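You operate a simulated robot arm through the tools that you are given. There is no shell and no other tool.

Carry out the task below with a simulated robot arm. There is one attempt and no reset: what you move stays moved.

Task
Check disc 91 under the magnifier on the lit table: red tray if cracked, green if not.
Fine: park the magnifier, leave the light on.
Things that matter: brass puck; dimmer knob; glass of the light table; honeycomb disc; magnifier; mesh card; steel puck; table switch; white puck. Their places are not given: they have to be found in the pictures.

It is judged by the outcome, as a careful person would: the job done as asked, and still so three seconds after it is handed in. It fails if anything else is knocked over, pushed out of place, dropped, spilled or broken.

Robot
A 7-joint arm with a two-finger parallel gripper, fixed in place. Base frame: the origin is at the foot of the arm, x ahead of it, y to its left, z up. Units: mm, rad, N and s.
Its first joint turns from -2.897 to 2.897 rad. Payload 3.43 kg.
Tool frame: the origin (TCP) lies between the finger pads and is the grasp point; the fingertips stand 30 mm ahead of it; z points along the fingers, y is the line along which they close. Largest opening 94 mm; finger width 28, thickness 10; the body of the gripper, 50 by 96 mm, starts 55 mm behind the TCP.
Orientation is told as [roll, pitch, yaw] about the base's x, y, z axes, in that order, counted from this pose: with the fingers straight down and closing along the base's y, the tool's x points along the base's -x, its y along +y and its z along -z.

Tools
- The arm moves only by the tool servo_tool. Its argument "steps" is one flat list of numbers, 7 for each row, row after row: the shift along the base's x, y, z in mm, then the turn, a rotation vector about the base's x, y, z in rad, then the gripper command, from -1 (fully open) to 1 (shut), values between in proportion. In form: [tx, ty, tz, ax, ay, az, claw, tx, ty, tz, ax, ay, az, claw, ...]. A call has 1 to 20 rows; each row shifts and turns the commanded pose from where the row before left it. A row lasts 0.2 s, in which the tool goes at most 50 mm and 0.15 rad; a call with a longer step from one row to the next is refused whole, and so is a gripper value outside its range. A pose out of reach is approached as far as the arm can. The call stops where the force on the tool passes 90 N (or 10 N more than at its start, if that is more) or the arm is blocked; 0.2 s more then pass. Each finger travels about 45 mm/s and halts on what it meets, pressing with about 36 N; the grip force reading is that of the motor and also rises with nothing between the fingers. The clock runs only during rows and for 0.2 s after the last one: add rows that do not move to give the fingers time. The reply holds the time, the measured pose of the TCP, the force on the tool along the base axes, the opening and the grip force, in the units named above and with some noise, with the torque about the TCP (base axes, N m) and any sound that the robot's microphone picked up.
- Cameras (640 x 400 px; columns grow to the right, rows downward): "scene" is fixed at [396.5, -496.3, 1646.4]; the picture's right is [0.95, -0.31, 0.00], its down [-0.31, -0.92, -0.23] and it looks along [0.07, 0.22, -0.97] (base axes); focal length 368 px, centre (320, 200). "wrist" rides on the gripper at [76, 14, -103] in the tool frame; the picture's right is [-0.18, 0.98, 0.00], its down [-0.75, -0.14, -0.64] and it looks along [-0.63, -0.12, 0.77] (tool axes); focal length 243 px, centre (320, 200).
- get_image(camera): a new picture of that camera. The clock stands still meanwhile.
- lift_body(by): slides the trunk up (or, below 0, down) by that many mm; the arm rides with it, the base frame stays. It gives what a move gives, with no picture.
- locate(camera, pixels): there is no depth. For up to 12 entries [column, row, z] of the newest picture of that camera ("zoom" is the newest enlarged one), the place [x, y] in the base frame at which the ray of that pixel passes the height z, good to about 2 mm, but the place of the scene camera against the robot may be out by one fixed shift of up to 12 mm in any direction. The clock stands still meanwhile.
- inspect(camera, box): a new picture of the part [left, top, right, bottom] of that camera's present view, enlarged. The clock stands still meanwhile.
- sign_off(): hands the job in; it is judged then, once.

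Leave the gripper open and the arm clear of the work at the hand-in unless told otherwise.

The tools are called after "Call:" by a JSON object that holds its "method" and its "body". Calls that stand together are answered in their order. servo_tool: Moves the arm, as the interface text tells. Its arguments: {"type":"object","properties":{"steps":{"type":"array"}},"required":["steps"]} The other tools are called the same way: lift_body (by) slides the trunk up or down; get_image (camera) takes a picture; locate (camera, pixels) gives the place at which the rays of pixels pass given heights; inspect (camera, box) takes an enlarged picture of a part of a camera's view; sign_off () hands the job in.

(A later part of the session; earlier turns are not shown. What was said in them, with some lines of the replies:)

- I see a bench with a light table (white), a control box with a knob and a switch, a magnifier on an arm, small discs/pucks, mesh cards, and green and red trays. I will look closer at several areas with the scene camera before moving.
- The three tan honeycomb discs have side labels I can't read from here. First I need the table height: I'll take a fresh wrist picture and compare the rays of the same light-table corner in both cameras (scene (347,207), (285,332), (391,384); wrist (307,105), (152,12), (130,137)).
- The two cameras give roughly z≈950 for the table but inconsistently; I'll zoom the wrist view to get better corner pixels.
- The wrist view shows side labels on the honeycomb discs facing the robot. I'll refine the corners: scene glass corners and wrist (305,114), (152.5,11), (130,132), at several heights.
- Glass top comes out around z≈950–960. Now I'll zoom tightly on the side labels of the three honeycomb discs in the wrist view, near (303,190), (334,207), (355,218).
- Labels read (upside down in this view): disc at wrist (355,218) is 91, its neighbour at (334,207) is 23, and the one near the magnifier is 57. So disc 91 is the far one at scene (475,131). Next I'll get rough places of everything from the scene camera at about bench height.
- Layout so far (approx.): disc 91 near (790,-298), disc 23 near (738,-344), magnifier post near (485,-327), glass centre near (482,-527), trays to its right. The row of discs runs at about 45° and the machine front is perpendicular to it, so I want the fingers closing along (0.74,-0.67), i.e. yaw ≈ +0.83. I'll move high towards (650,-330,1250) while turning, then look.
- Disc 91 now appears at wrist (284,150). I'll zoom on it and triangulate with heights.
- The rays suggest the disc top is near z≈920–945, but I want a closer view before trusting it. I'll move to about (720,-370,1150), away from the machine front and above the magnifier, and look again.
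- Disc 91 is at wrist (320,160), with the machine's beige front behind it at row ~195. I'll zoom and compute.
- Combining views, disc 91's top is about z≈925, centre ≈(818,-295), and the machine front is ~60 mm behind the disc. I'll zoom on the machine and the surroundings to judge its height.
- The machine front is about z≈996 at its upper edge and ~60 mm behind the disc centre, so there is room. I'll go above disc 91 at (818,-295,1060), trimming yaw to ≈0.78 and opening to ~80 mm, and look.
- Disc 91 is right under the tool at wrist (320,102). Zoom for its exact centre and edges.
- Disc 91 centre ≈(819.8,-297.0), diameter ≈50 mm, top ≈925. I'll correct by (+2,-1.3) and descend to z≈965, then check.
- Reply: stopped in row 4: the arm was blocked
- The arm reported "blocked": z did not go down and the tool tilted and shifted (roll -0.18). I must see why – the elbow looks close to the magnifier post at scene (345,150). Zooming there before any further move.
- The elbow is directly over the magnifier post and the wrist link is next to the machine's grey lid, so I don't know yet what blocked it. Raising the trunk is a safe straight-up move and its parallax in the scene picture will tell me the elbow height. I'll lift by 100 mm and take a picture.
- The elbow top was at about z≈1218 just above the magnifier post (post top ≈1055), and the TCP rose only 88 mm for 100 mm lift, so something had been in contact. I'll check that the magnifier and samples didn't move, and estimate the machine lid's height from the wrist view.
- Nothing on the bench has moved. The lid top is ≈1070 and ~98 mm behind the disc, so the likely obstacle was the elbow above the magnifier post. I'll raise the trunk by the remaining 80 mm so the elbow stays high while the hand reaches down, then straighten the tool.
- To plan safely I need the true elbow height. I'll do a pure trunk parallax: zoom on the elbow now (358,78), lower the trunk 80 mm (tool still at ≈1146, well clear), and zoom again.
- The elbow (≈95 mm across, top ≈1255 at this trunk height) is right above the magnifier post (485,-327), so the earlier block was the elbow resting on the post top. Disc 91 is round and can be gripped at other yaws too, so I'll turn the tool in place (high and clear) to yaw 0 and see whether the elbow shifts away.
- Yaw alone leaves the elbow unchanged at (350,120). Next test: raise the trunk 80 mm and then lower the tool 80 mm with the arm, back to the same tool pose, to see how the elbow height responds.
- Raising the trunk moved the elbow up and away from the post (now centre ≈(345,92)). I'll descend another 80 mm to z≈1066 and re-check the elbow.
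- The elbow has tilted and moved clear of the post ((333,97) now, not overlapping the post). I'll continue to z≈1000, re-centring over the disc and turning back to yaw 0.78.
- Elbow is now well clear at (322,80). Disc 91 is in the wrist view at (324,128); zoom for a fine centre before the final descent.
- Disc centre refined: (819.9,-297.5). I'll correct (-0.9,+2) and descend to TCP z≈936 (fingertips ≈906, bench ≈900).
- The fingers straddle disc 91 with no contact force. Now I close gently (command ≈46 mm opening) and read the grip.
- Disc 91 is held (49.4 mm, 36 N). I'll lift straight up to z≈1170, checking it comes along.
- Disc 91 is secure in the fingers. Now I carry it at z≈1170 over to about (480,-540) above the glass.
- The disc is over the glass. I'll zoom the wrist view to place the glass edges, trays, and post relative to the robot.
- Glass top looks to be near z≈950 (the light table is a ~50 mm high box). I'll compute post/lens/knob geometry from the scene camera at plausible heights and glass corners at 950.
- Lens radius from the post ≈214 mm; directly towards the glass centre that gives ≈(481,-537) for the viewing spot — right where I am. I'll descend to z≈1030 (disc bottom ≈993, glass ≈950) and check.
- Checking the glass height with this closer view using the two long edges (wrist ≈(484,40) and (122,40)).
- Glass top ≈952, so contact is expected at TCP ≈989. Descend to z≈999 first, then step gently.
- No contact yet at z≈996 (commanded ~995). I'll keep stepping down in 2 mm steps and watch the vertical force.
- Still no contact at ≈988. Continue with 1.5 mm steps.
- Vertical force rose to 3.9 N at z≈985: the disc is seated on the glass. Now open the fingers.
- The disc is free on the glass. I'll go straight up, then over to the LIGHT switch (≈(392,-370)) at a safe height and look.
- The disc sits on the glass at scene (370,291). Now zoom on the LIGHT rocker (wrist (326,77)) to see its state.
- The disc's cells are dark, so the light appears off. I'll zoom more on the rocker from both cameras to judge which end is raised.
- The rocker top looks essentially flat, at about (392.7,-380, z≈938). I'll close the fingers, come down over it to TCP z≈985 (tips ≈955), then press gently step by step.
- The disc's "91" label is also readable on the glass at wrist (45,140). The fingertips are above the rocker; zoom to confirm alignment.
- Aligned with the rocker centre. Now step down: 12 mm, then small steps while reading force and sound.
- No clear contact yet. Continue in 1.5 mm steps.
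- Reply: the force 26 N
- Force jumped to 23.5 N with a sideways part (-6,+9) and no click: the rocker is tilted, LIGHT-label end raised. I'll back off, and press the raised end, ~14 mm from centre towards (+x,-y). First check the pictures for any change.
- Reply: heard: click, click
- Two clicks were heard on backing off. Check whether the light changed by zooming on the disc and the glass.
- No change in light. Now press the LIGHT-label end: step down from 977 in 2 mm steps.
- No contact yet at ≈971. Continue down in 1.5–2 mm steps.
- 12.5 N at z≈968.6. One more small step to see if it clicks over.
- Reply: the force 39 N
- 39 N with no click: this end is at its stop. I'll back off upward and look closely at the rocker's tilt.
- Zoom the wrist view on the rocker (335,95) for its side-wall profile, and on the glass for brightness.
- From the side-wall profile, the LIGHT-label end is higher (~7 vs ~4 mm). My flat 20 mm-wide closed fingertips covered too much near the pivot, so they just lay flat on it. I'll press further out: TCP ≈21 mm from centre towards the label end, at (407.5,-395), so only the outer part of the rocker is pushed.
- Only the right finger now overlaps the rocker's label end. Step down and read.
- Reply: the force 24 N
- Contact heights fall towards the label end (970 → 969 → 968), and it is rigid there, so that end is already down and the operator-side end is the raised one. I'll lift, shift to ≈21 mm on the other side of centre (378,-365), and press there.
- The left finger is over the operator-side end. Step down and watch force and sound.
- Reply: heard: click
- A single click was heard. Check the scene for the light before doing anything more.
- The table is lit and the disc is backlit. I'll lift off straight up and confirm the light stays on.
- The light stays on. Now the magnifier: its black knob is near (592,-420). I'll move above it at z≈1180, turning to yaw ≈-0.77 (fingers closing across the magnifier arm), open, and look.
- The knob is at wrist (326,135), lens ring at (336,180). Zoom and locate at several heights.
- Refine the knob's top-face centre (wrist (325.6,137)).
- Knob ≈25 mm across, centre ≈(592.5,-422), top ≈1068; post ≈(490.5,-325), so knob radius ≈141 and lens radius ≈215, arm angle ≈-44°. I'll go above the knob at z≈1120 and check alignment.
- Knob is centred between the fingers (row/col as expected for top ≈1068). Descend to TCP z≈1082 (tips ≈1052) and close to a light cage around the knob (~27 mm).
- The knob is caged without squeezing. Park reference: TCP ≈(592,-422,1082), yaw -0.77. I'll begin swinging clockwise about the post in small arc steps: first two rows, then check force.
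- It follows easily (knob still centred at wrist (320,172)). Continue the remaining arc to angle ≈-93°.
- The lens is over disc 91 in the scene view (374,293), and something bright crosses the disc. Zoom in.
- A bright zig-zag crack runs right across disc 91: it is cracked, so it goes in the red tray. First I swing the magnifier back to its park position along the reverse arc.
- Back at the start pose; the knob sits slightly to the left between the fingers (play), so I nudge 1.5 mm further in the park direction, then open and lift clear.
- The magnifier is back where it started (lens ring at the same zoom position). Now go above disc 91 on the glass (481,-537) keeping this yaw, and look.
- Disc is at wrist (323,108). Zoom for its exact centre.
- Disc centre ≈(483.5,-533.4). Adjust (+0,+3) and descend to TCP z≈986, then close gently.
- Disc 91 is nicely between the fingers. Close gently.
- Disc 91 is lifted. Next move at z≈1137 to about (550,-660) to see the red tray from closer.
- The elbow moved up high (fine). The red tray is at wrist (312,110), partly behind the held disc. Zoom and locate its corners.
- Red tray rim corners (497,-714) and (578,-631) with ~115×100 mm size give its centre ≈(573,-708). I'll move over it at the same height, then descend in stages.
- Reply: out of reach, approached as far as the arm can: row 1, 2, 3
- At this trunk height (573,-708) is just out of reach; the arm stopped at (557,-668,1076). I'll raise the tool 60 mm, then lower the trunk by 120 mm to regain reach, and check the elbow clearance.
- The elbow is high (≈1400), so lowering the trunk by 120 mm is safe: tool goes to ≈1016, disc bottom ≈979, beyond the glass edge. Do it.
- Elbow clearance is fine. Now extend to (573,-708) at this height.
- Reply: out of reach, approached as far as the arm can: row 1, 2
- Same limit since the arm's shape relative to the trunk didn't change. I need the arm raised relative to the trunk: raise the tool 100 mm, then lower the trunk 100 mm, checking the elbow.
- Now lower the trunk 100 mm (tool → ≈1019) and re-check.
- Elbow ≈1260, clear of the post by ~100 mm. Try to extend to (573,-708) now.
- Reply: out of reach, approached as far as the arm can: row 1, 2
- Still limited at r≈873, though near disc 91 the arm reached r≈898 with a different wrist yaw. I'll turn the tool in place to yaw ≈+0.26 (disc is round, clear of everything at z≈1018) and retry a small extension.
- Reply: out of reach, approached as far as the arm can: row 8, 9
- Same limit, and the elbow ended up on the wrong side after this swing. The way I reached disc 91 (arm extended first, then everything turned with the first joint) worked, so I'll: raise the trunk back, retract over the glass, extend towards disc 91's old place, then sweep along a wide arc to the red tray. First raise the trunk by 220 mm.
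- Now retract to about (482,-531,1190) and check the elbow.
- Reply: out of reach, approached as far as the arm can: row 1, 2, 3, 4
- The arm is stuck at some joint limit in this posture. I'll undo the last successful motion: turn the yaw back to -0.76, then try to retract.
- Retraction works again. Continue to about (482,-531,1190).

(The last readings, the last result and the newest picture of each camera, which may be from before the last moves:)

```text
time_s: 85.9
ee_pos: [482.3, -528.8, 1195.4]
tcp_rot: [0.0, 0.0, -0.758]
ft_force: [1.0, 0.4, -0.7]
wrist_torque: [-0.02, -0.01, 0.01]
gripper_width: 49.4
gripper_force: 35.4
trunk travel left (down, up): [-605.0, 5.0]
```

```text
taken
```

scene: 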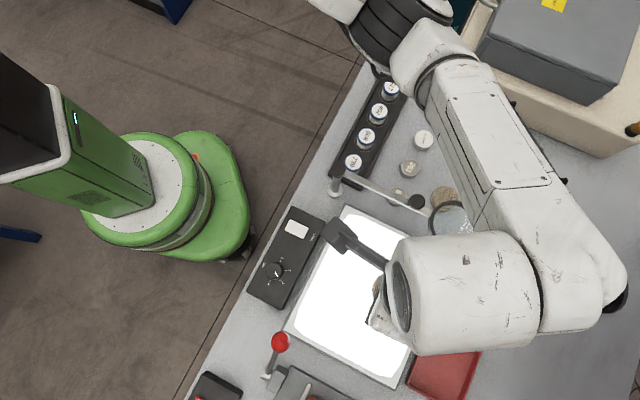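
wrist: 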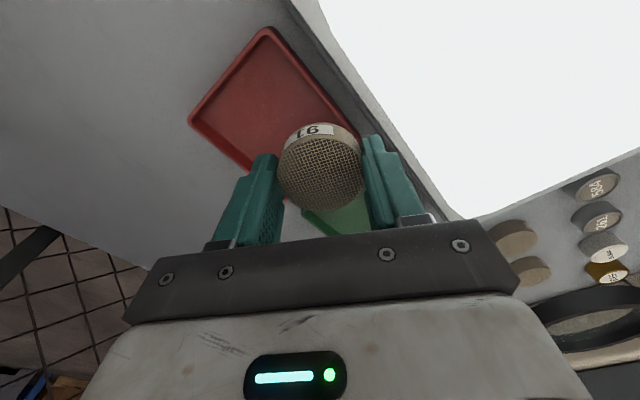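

The arm is now in a left-elbow posture. It could reach r≈875 near the tray; I only need ~20 mm more, which a small outward tilt of the tool (≈6°) about the closing axis will give. Go back out to (557,-668,1136) first.

Call:
{"method": "servo_tool", "body": {"steps": [18.7, -34.8, -14.7, 0, 0, 0, 0.02, 18.7, -34.8, -14.7, 0, 0, 0, 0.02, 18.7, -34.8, -14.7, 0, 0, 0, 0.02, 18.7, -34.8, -14.7, 0, 0, 0, 0.02, 0, 0, 0, 0, 0, 0, 0.02]}}

Call:
{"method": "get_image", "body": {"camera": "scene"}}

```text
time_s: 87.1
ee_pos: [557.6, -668.6, 1148.9]
tcp_rot: [-0.008, -0.023, -0.752]
ft_force: [-0.5, -1.3, 0.6]
wrist_torque: [0.0, 0.02, 0.02]
gripper_width: 49.5
gripper_force: 36.3
out of reach, approached as far as the arm can: row 4
trunk travel left (down, up): [-605.0, 5.0]
```

```text
taken
```

scene: 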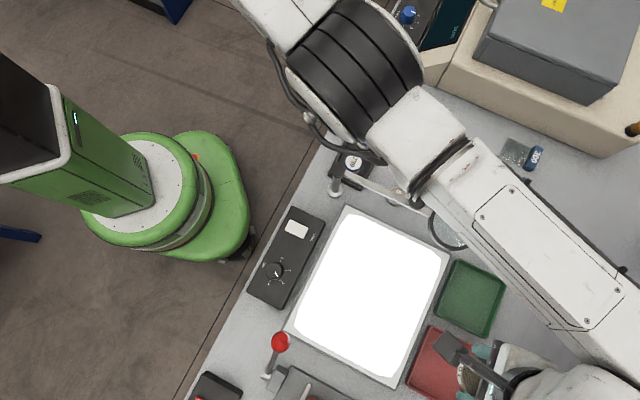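

At (557.6,-668.6,1149). Now apply the small outward tilt while moving towards (569,-694).

Call:
{"method": "servo_tool", "body": {"steps": [0, 0, 0, -0.05, -0.041, 0, 0.02, 4, -8, 0, -0.05, -0.041, 0, 0.02, 4, -8, 0, -0.02, -0.016, 0, 0.02, 4, -9, 0, 0, 0, 0, 0.02, 0, 0, 0, 0, 0, 0, 0.02]}}

Call:
{"method": "get_image", "body": {"camera": "wrist"}}

Call:
{"method": "get_image", "body": {"camera": "scene"}}

```text
time_s: 88.3
ee_pos: [576.7, -692.4, 1139.8]
tcp_rot: [-0.023, -0.165, -0.736]
ft_force: [0.2, 0.0, 0.2]
wrist_torque: [0.03, 0.0, -0.02]
gripper_width: 49.7
gripper_force: 36.0
out of reach, approached as far as the arm can: row 4
trunk travel left (down, up): [-605.0, 5.0]
```

```text
taken
```

wrist: 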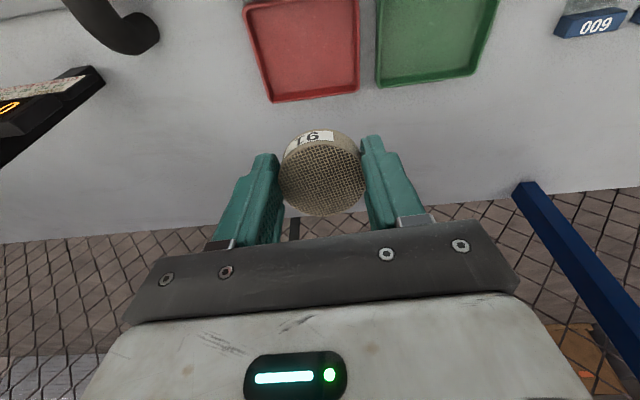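

```text
taken
```

scene: 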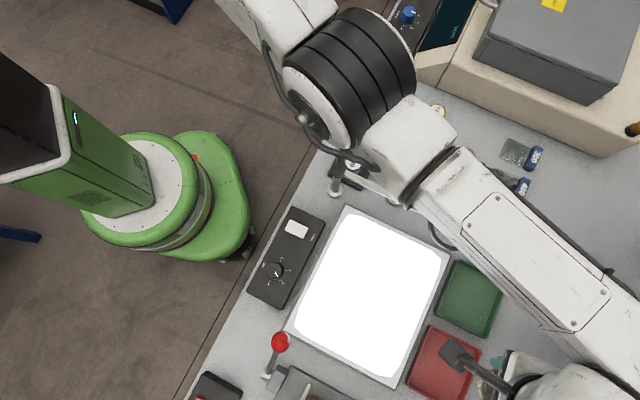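

Now at (576.7,-692.4,1140) with ≈9.5° outward tilt about the closing axis. Check the tray's place in this view: its far corners at wrist (272,103) and (358,92).

Call:
{"method": "inspect", "body": {"camera": "wrist", "box": [220, 0, 400, 115]}}

Call:
{"method": "locate", "body": {"camera": "wrist", "pixels": [[272, 102, 915], [359, 91, 915], [244, 5, 915], [360, 3, 915], [272, 102, 905], [359, 91, 905]]}}

```text
3.48 times, centred on (310, 58) of wrist
```

zoom: 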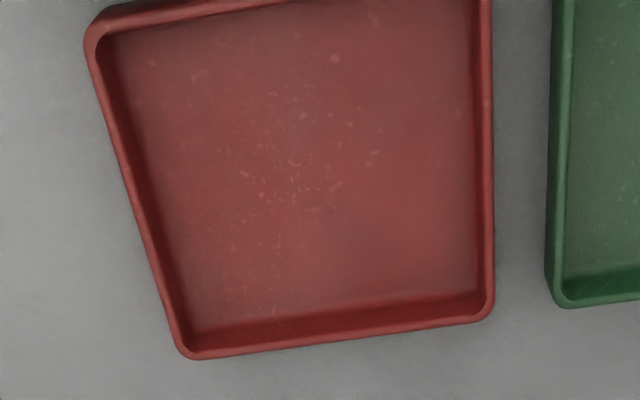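

```text
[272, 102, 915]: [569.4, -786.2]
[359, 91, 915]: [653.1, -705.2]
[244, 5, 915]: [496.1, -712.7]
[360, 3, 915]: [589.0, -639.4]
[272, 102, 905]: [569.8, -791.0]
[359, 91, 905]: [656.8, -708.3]
```

Tray centre is (574.4,-709); the disc would land ~13 mm off-centre along the closing direction. I'll shift (-7,-7) to centre it better, staying at the same reach.

Call:
{"method": "servo_tool", "body": {"steps": [-3.5, -3.5, 0, 0, 0, 0, 0.02, -3.5, -3.5, 0, 0, 0, 0, 0.02, 0, 0, 0, 0, 0, 0, 0.02]}}

```text
time_s: 89.1
ee_pos: [576.4, -700.7, 1146.2]
tcp_rot: [-0.029, -0.175, -0.743]
ft_force: [0.5, -0.2, 0.4]
wrist_torque: [-0.03, -0.04, 0.01]
gripper_width: 49.3
gripper_force: 35.8
out of reach, approached as far as the arm can: row 1, 2
trunk travel left (down, up): [-605.0, 5.0]
```

Now the disc would land within ~8 mm of the tray centre. I'll lower using the trunk, which keeps this posture: first -80 mm, and measure the elbow height from parallax.

Call:
{"method": "inspect", "body": {"camera": "scene", "box": [200, 0, 520, 200]}}

Call:
{"method": "lift_body", "body": {"by": -80}}

Call:
{"method": "inspect", "body": {"camera": "scene", "box": [200, 0, 520, 200]}}

Call:
{"method": "get_image", "body": {"camera": "scene"}}

```text
2.00 times, centred on (360, 100) of scene
```

zoom: 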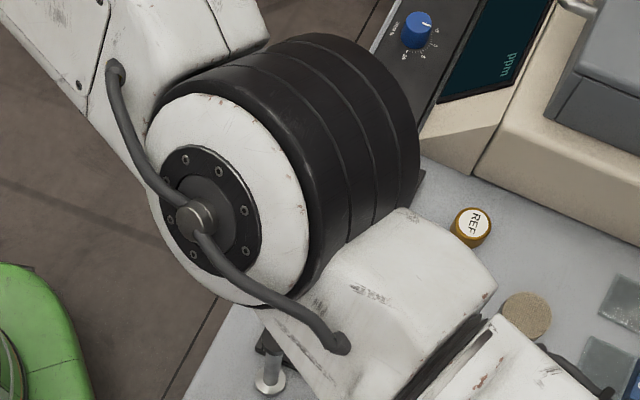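

```text
time_s: 90.3
ee_pos: [577.7, -699.7, 1066.6]
tcp_rot: [-0.028, -0.175, -0.744]
ft_force: [-0.2, 0.6, -0.4]
wrist_torque: [0.0, -0.06, -0.06]
gripper_width: 49.3
gripper_force: 35.4
trunk travel left (down, up): [-525.0, 85.0]
```

```text
2.00 times, centred on (360, 100) of scene
```

zoom: 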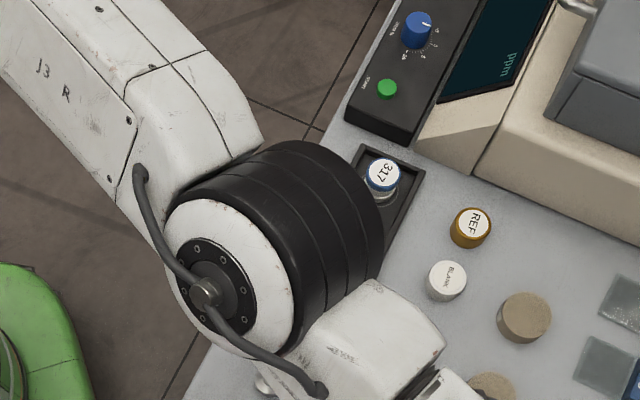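

```text
taken
```

scene: 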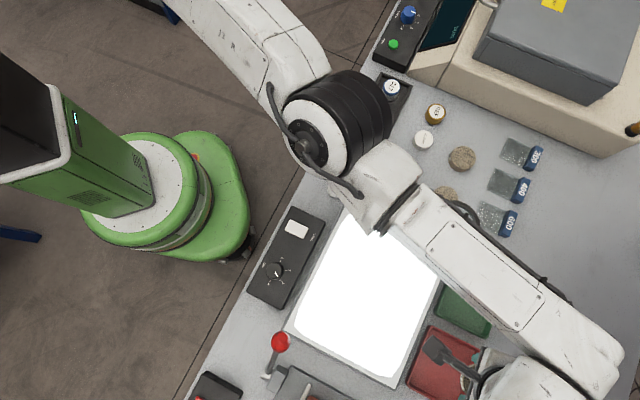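

Elbow hub is ≈1283 at this trunk height, so lowering another ~126 mm keeps it ≈50+ mm above the post top. Lower 100 mm (tool → ≈966, disc bottom ≈926) and check with both cameras.

Call:
{"method": "lift_body", "body": {"by": -100}}

Call:
{"method": "get_image", "body": {"camera": "wrist"}}

Call:
{"method": "get_image", "body": {"camera": "scene"}}

```text
time_s: 91.6
ee_pos: [576.8, -699.8, 966.8]
tcp_rot: [-0.026, -0.173, -0.742]
ft_force: [1.0, -0.5, -0.1]
wrist_torque: [-0.01, -0.01, -0.01]
gripper_width: 49.7
gripper_force: 35.8
trunk travel left (down, up): [-425.0, 185.0]
```

```text
taken
```

wrist: 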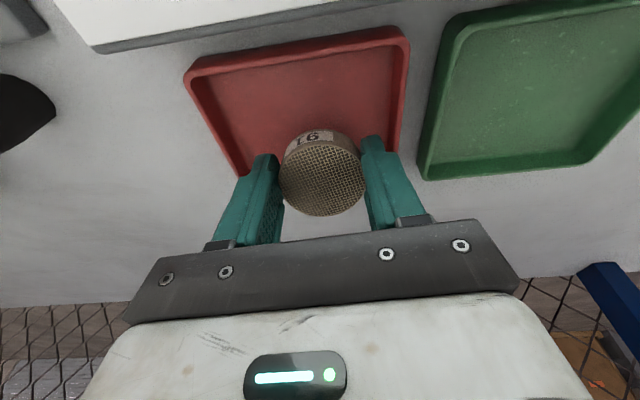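

```text
taken
```

scene: 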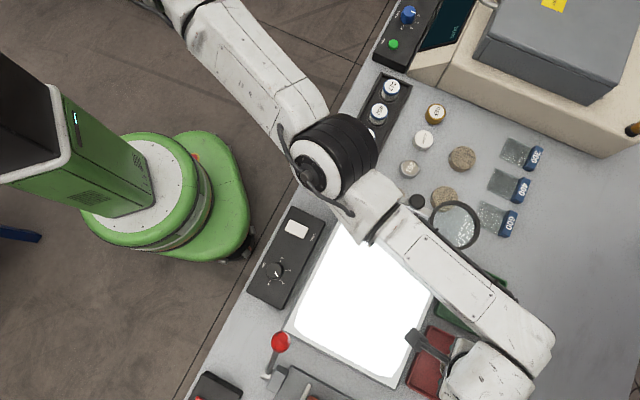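

The disc is low over the tray. Re-measure the tray rim against the tool in this close view.

Call:
{"method": "inspect", "body": {"camera": "wrist", "box": [170, 15, 440, 260]}}

Call:
{"method": "locate", "body": {"camera": "wrist", "pixels": [[185, 73, 915], [408, 33, 915], [240, 172, 915], [398, 148, 915], [185, 73, 920], [408, 33, 920], [323, 175, 915]]}}

```text
1.63 times, centred on (305, 138) of wrist
```

zoom: 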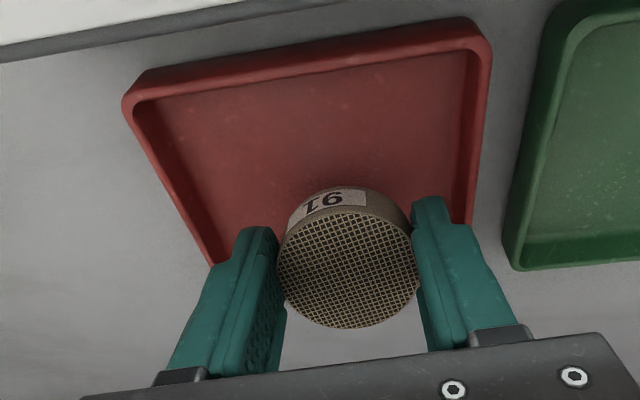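

```text
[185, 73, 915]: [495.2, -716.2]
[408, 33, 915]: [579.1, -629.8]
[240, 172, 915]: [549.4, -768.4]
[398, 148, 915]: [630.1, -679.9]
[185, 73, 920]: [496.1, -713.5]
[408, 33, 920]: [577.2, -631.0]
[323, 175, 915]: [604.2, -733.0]
```

The disc will be on the tray's centre line, ~8 mm off in the other direction; fingers have ≥6 mm to the walls. Lower 16 mm, then by 2–3 mm steps watching the force.

Call:
{"method": "lift_body", "body": {"by": -16}}

Call:
{"method": "lift_body", "body": {"by": -3}}

Call:
{"method": "lift_body", "body": {"by": -2}}

```text
time_s: 92.2
ee_pos: [576.2, -700.3, 950.3]
tcp_rot: [-0.029, -0.175, -0.743]
ft_force: [-0.8, 0.4, 0.3]
wrist_torque: [0.02, -0.01, 0.04]
gripper_width: 49.5
gripper_force: 36.6
trunk travel left (down, up): [-409.0, 201.0]
```

```text
time_s: 92.8
ee_pos: [576.0, -700.4, 947.8]
tcp_rot: [-0.029, -0.174, -0.745]
ft_force: [-0.9, -0.2, -0.5]
wrist_torque: [0.03, 0.0, 0.02]
gripper_width: 49.4
gripper_force: 35.5
trunk travel left (down, up): [-406.0, 204.0]
```

```text
time_s: 93.3
ee_pos: [577.6, -700.3, 945.7]
tcp_rot: [-0.028, -0.174, -0.743]
ft_force: [0.4, 0.0, -0.2]
wrist_torque: [0.04, 0.0, 0.03]
gripper_width: 49.4
gripper_force: 35.8
trunk travel left (down, up): [-404.0, 206.0]
```

No contact yet at ≈946. Continue in 1.5–2 mm steps.

Call:
{"method": "lift_body", "body": {"by": -1.5}}

Call:
{"method": "lift_body", "body": {"by": -1.5}}

Call:
{"method": "inspect", "body": {"camera": "wrist", "box": [170, 15, 440, 260]}}

```text
time_s: 93.8
ee_pos: [577.4, -700.4, 944.1]
tcp_rot: [-0.027, -0.174, -0.744]
ft_force: [-0.3, 0.4, 0.8]
wrist_torque: [0.03, -0.03, 0.04]
gripper_width: 49.6
gripper_force: 36.3
trunk travel left (down, up): [-402.0, 207.0]
```

```text
time_s: 94.3
ee_pos: [576.6, -699.2, 943.2]
tcp_rot: [-0.028, -0.174, -0.742]
ft_force: [-0.2, -0.2, -0.9]
wrist_torque: [-0.01, 0.01, 0.0]
gripper_width: 49.5
gripper_force: 36.3
trunk travel left (down, up): [-401.0, 209.0]
```

```text
1.63 times, centred on (305, 138) of wrist
```

zoom: 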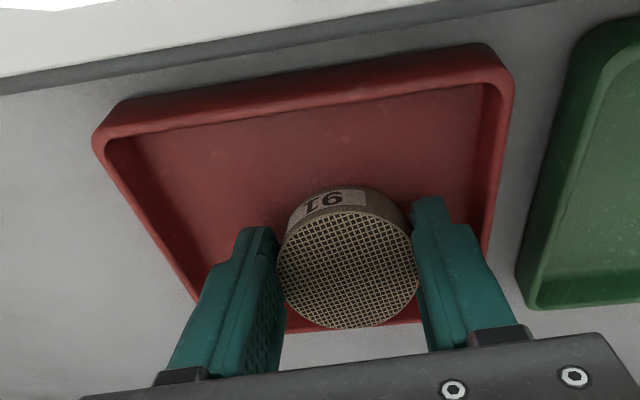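

The disc is inside the tray outline. Keep lowering in small steps until contact.

Call:
{"method": "lift_body", "body": {"by": -1.5}}

Call:
{"method": "lift_body", "body": {"by": -1.5}}

Call:
{"method": "lift_body", "body": {"by": -1.5}}

```text
time_s: 94.8
ee_pos: [577.0, -700.8, 940.5]
tcp_rot: [-0.028, -0.174, -0.745]
ft_force: [0.0, -0.7, 0.4]
wrist_torque: [0.0, -0.02, -0.01]
gripper_width: 49.7
gripper_force: 35.8
trunk travel left (down, up): [-400.0, 210.0]
```

```text
time_s: 95.3
ee_pos: [576.5, -700.2, 940.1]
tcp_rot: [-0.028, -0.177, -0.743]
ft_force: [-0.1, 0.4, 0.7]
wrist_torque: [0.01, 0.01, -0.04]
gripper_width: 49.6
gripper_force: 36.2
trunk travel left (down, up): [-398.0, 212.0]
```

```text
time_s: 95.8
ee_pos: [577.2, -701.1, 939.2]
tcp_rot: [-0.028, -0.177, -0.742]
ft_force: [-0.7, 1.3, 7.2]
wrist_torque: [0.09, 0.08, 0.05]
gripper_width: 49.6
gripper_force: 36.1
trunk travel left (down, up): [-396.0, 213.0]
```

Contact: 7 N at z≈939. One more 1.5 mm to let the disc pivot flat, then look.

Call:
{"method": "lift_body", "body": {"by": -1.5}}

Call:
{"method": "inspect", "body": {"camera": "wrist", "box": [200, 80, 440, 260]}}

Call:
{"method": "get_image", "body": {"camera": "scene"}}

```text
time_s: 96.3
ee_pos: [577.0, -700.3, 939.3]
tcp_rot: [-0.03, -0.178, -0.741]
ft_force: [0.0, 1.5, 19.0]
wrist_torque: [0.24, 0.15, -0.04]
gripper_width: 49.4
gripper_force: 35.8
trunk travel left (down, up): [-395.0, 215.0]
```

```text
2.22 times, centred on (320, 170) of wrist
```

zoom: 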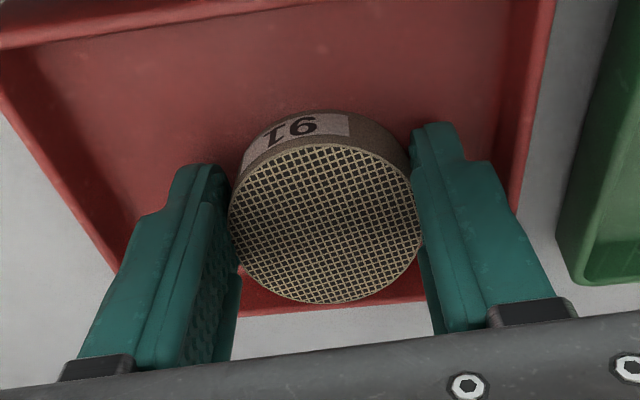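

```text
taken
```

scene: 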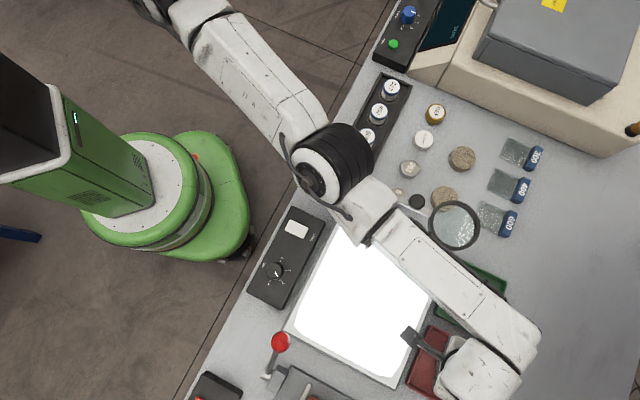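

19 N, so it is firmly seated. I'll relieve 1 mm and open the fingers just enough (~60 mm) to free the disc without touching the tray walls.

Call:
{"method": "lift_body", "body": {"by": 1}}

Call:
{"method": "servo_tool", "body": {"steps": [0, 0, 0, 0, 0, 0, -0.05, 0, 0, 0, 0, 0, 0, -0.15, 0, 0, 0, 0, 0, 0, -0.24, 0, 0, 0, 0, 0, 0, -0.24]}}

Call:
{"method": "inspect", "body": {"camera": "wrist", "box": [200, 80, 440, 260]}}

```text
time_s: 96.8
ee_pos: [576.9, -700.0, 938.6]
tcp_rot: [-0.028, -0.176, -0.745]
ft_force: [0.9, -2.6, 20.3]
wrist_torque: [0.13, 0.11, 0.04]
gripper_width: 49.8
gripper_force: 36.2
trunk travel left (down, up): [-396.0, 214.0]
```

```text
time_s: 97.8
ee_pos: [576.4, -698.9, 937.6]
tcp_rot: [-0.028, -0.171, -0.744]
ft_force: [-3.4, -1.0, 6.4]
wrist_torque: [0.13, 0.03, 0.11]
gripper_width: 56.4
gripper_force: 0.1
trunk travel left (down, up): [-396.0, 214.0]
```

```text
2.22 times, centred on (320, 170) of wrist
```

zoom: 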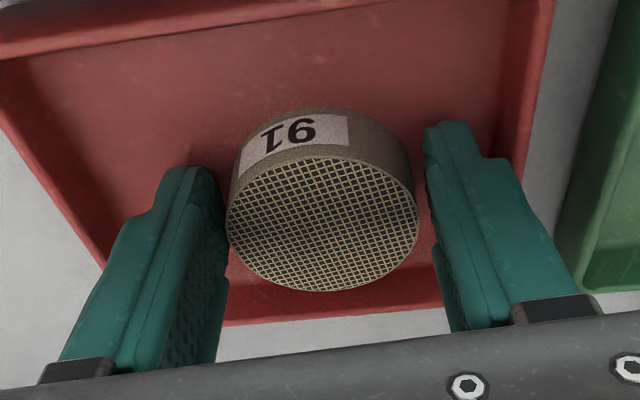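

The disc is lying flat in the red tray and free; a residual 6 N suggests a fingertip still touches the tray. Lift 10 mm with the trunk and check.

Call:
{"method": "lift_body", "body": {"by": 10}}

Call:
{"method": "inspect", "body": {"camera": "wrist", "box": [180, 40, 460, 260]}}

```text
time_s: 98.4
ee_pos: [576.1, -699.1, 946.7]
tcp_rot: [-0.026, -0.172, -0.742]
ft_force: [0.4, -1.0, 0.7]
wrist_torque: [0.01, 0.02, 0.02]
gripper_width: 58.5
gripper_force: 0.1
trunk travel left (down, up): [-406.0, 204.0]
```

```text
1.82 times, centred on (320, 150) of wrist
```

zoom: 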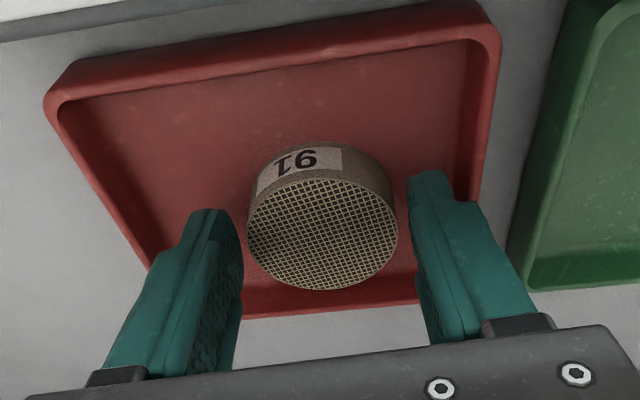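

Disc 91 rests flat in the red tray, fingers clear. Raise the trunk by 180 mm.

Call:
{"method": "lift_body", "body": {"by": 180}}

Call:
{"method": "get_image", "body": {"camera": "wrist"}}

Call:
{"method": "get_image", "body": {"camera": "scene"}}

```text
time_s: 100.4
ee_pos: [578.9, -700.6, 1126.7]
tcp_rot: [-0.028, -0.173, -0.743]
ft_force: [-0.1, 0.2, -0.1]
wrist_torque: [0.0, -0.04, 0.02]
gripper_width: 58.2
gripper_force: 0.0
trunk travel left (down, up): [-586.0, 24.0]
```

```text
taken
```

wrist: 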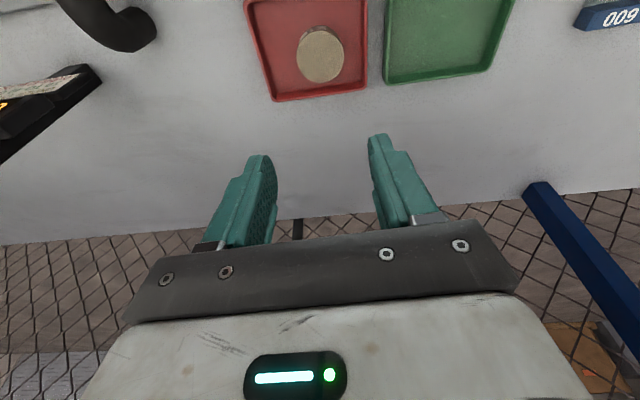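

```text
taken
```

scene: 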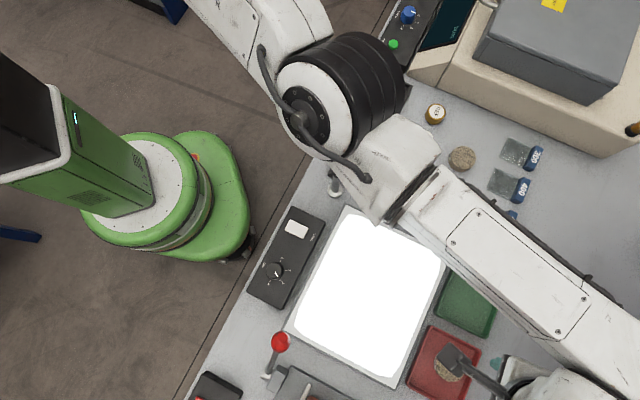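

Disc 91 is in the red tray. Now retract the arm: pull back towards the base, straightening the tool and opening the gripper.

Call:
{"method": "servo_tool", "body": {"steps": [-19.8, 35, 13, 0.029, 0.0325, 0, -0.6, -19.8, 35, 13, 0.029, 0.0325, 0, -1, -19.8, 35, 13, 0.029, 0.0325, 0, -1, -19.8, 35, 13, 0.029, 0.0325, 0, -1, 0, 0, 0, 0, 0, 0, -1]}}

Call:
{"method": "get_image", "body": {"camera": "scene"}}

```text
time_s: 101.6
ee_pos: [520.5, -592.7, 1166.5]
tcp_rot: [-0.031, 0.002, -0.738]
ft_force: [-0.5, -1.0, -0.1]
wrist_torque: [-0.02, 0.05, 0.0]
gripper_width: 94.2
gripper_force: 0.1
out of reach, approached as far as the arm can: row 3
trunk travel left (down, up): [-586.0, 24.0]
```

```text
taken
```

scene: 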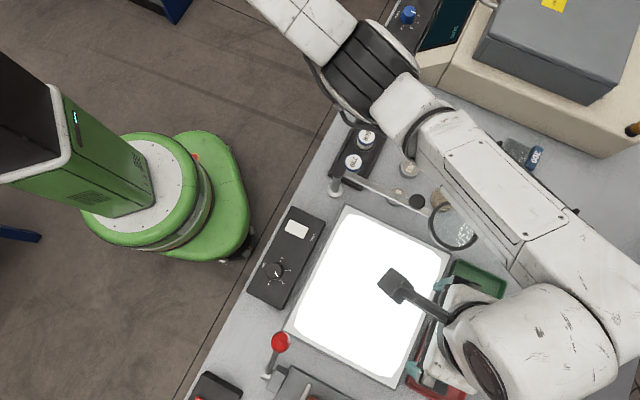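

Continue retracting and rising, in small stages.

Call:
{"method": "servo_tool", "body": {"steps": [-20, 34, 15, 0, 0, 0, -1, -20, 34, 15, 0, 0, 0, -1, -20, 34, 15, 0, 0, 0, -1, -20, 34, 15, 0, 0, 0, -1, 0, 0, 0, 0, 0, 0, -1]}}

Call:
{"method": "get_image", "body": {"camera": "scene"}}

```text
time_s: 102.8
ee_pos: [436.4, -455.3, 1225.3]
tcp_rot: [-0.029, 0.0, -0.742]
ft_force: [0.2, 0.0, 0.0]
wrist_torque: [-0.02, 0.03, 0.01]
gripper_width: 94.0
gripper_force: 0.2
trunk travel left (down, up): [-586.0, 24.0]
```

```text
taken
```

scene: 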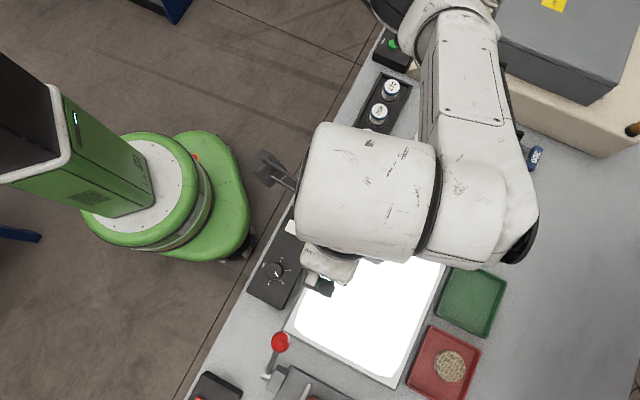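

Disc visible in the red tray at (450,365), light on. The arm still hides the magnifier; retract further to get fully clear and verify.

Call:
{"method": "servo_tool", "body": {"steps": [-21.5, 31, 16, 0, 0, 0, -1, -21.5, 31, 16, 0, 0, 0, -1, -21.5, 31, 16, 0, 0, 0, -1, -21.5, 31, 16, 0, 0, 0, -1, 0, 0, 0, 0, 0, 0, -1]}}

Call:
{"method": "get_image", "body": {"camera": "scene"}}

```text
time_s: 104.0
ee_pos: [351.2, -333.0, 1287.2]
tcp_rot: [-0.031, -0.001, -0.743]
ft_force: [1.2, 0.1, -0.1]
wrist_torque: [0.0, 0.02, 0.01]
gripper_width: 94.1
gripper_force: 0.1
trunk travel left (down, up): [-586.0, 24.0]
```

```text
taken
```

scene: 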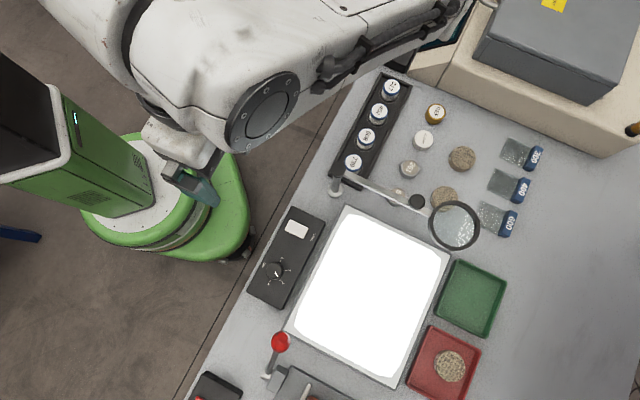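

Now everything is visible. Compare the magnifier with its starting position and check the tray, pucks and cards by zooming.

Call:
{"method": "inspect", "body": {"camera": "scene", "box": [320, 150, 500, 260]}}

Call:
{"method": "inspect", "body": {"camera": "scene", "box": [320, 70, 560, 250]}}

Call:
{"method": "inspect", "body": {"camera": "scene", "box": [260, 190, 500, 400]}}

Call:
{"method": "inspect", "body": {"camera": "scene", "box": [240, 200, 340, 310]}}

```text
3.56 times, centred on (410, 205) of scene
```

zoom: 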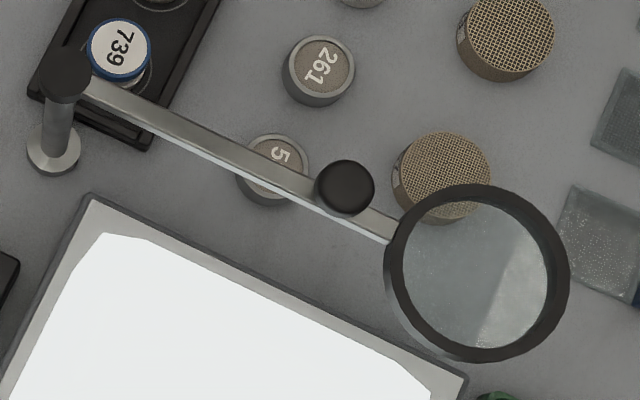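

```text
2.22 times, centred on (440, 160) of scene
```

zoom: 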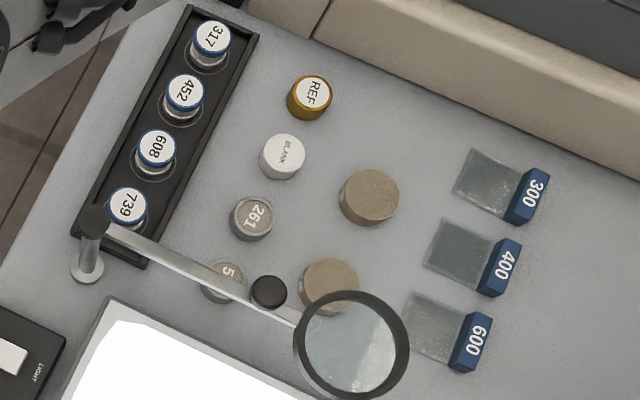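

```text
1.90 times, centred on (380, 295) of scene
```

zoom: 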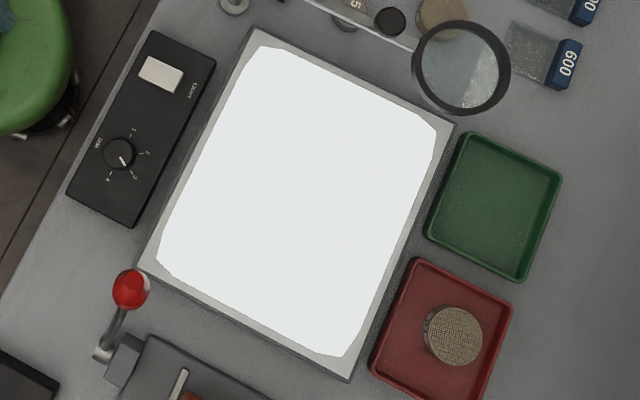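

```text
3.64 times, centred on (290, 255) of scene
```

zoom: 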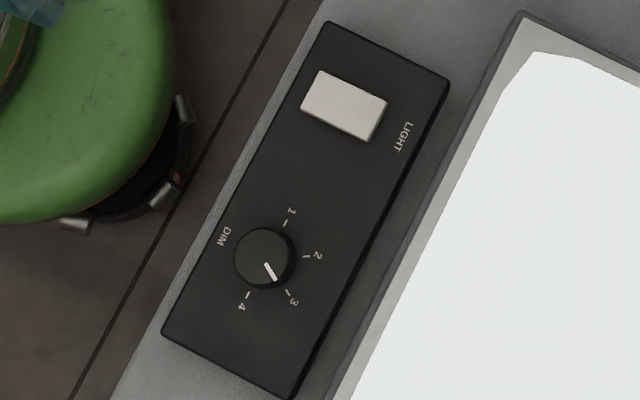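

All checks are good:
- Magnifier: its knob and lens ring are within a pixel of where they started, so it is parked.
- Disc 91: flat in the red tray, because it was cracked.
- Light: on, with the dimmer untouched.
- Everything else: pucks, other discs, mesh cards and trays are in their original places.
- Arm: gripper open, arm clear of the bench.

I'm handing in the job now.

Call:
{"method": "sign_off", "body": {}}

```text
The job is handed in.
```

Disc 91 is cracked, so it is now in the red tray. Under the magnifier on the lit table, a bright zig-zag crack ran right across it.

The magnifier is back at its starting position and the table light is still on. The dimmer, the other discs, the pucks, the mesh cards and both trays look unmoved in the final pictures. The gripper is open and the arm is clear of the bench.

During the job, the arm was once blocked while going down for the disc, probably by the elbow resting on the magnifier's post. I backed off straight away, and the post and everything near it had not moved. Finding the right end of the light switch also took a few presses, and one press gave two clicks before the light came on.
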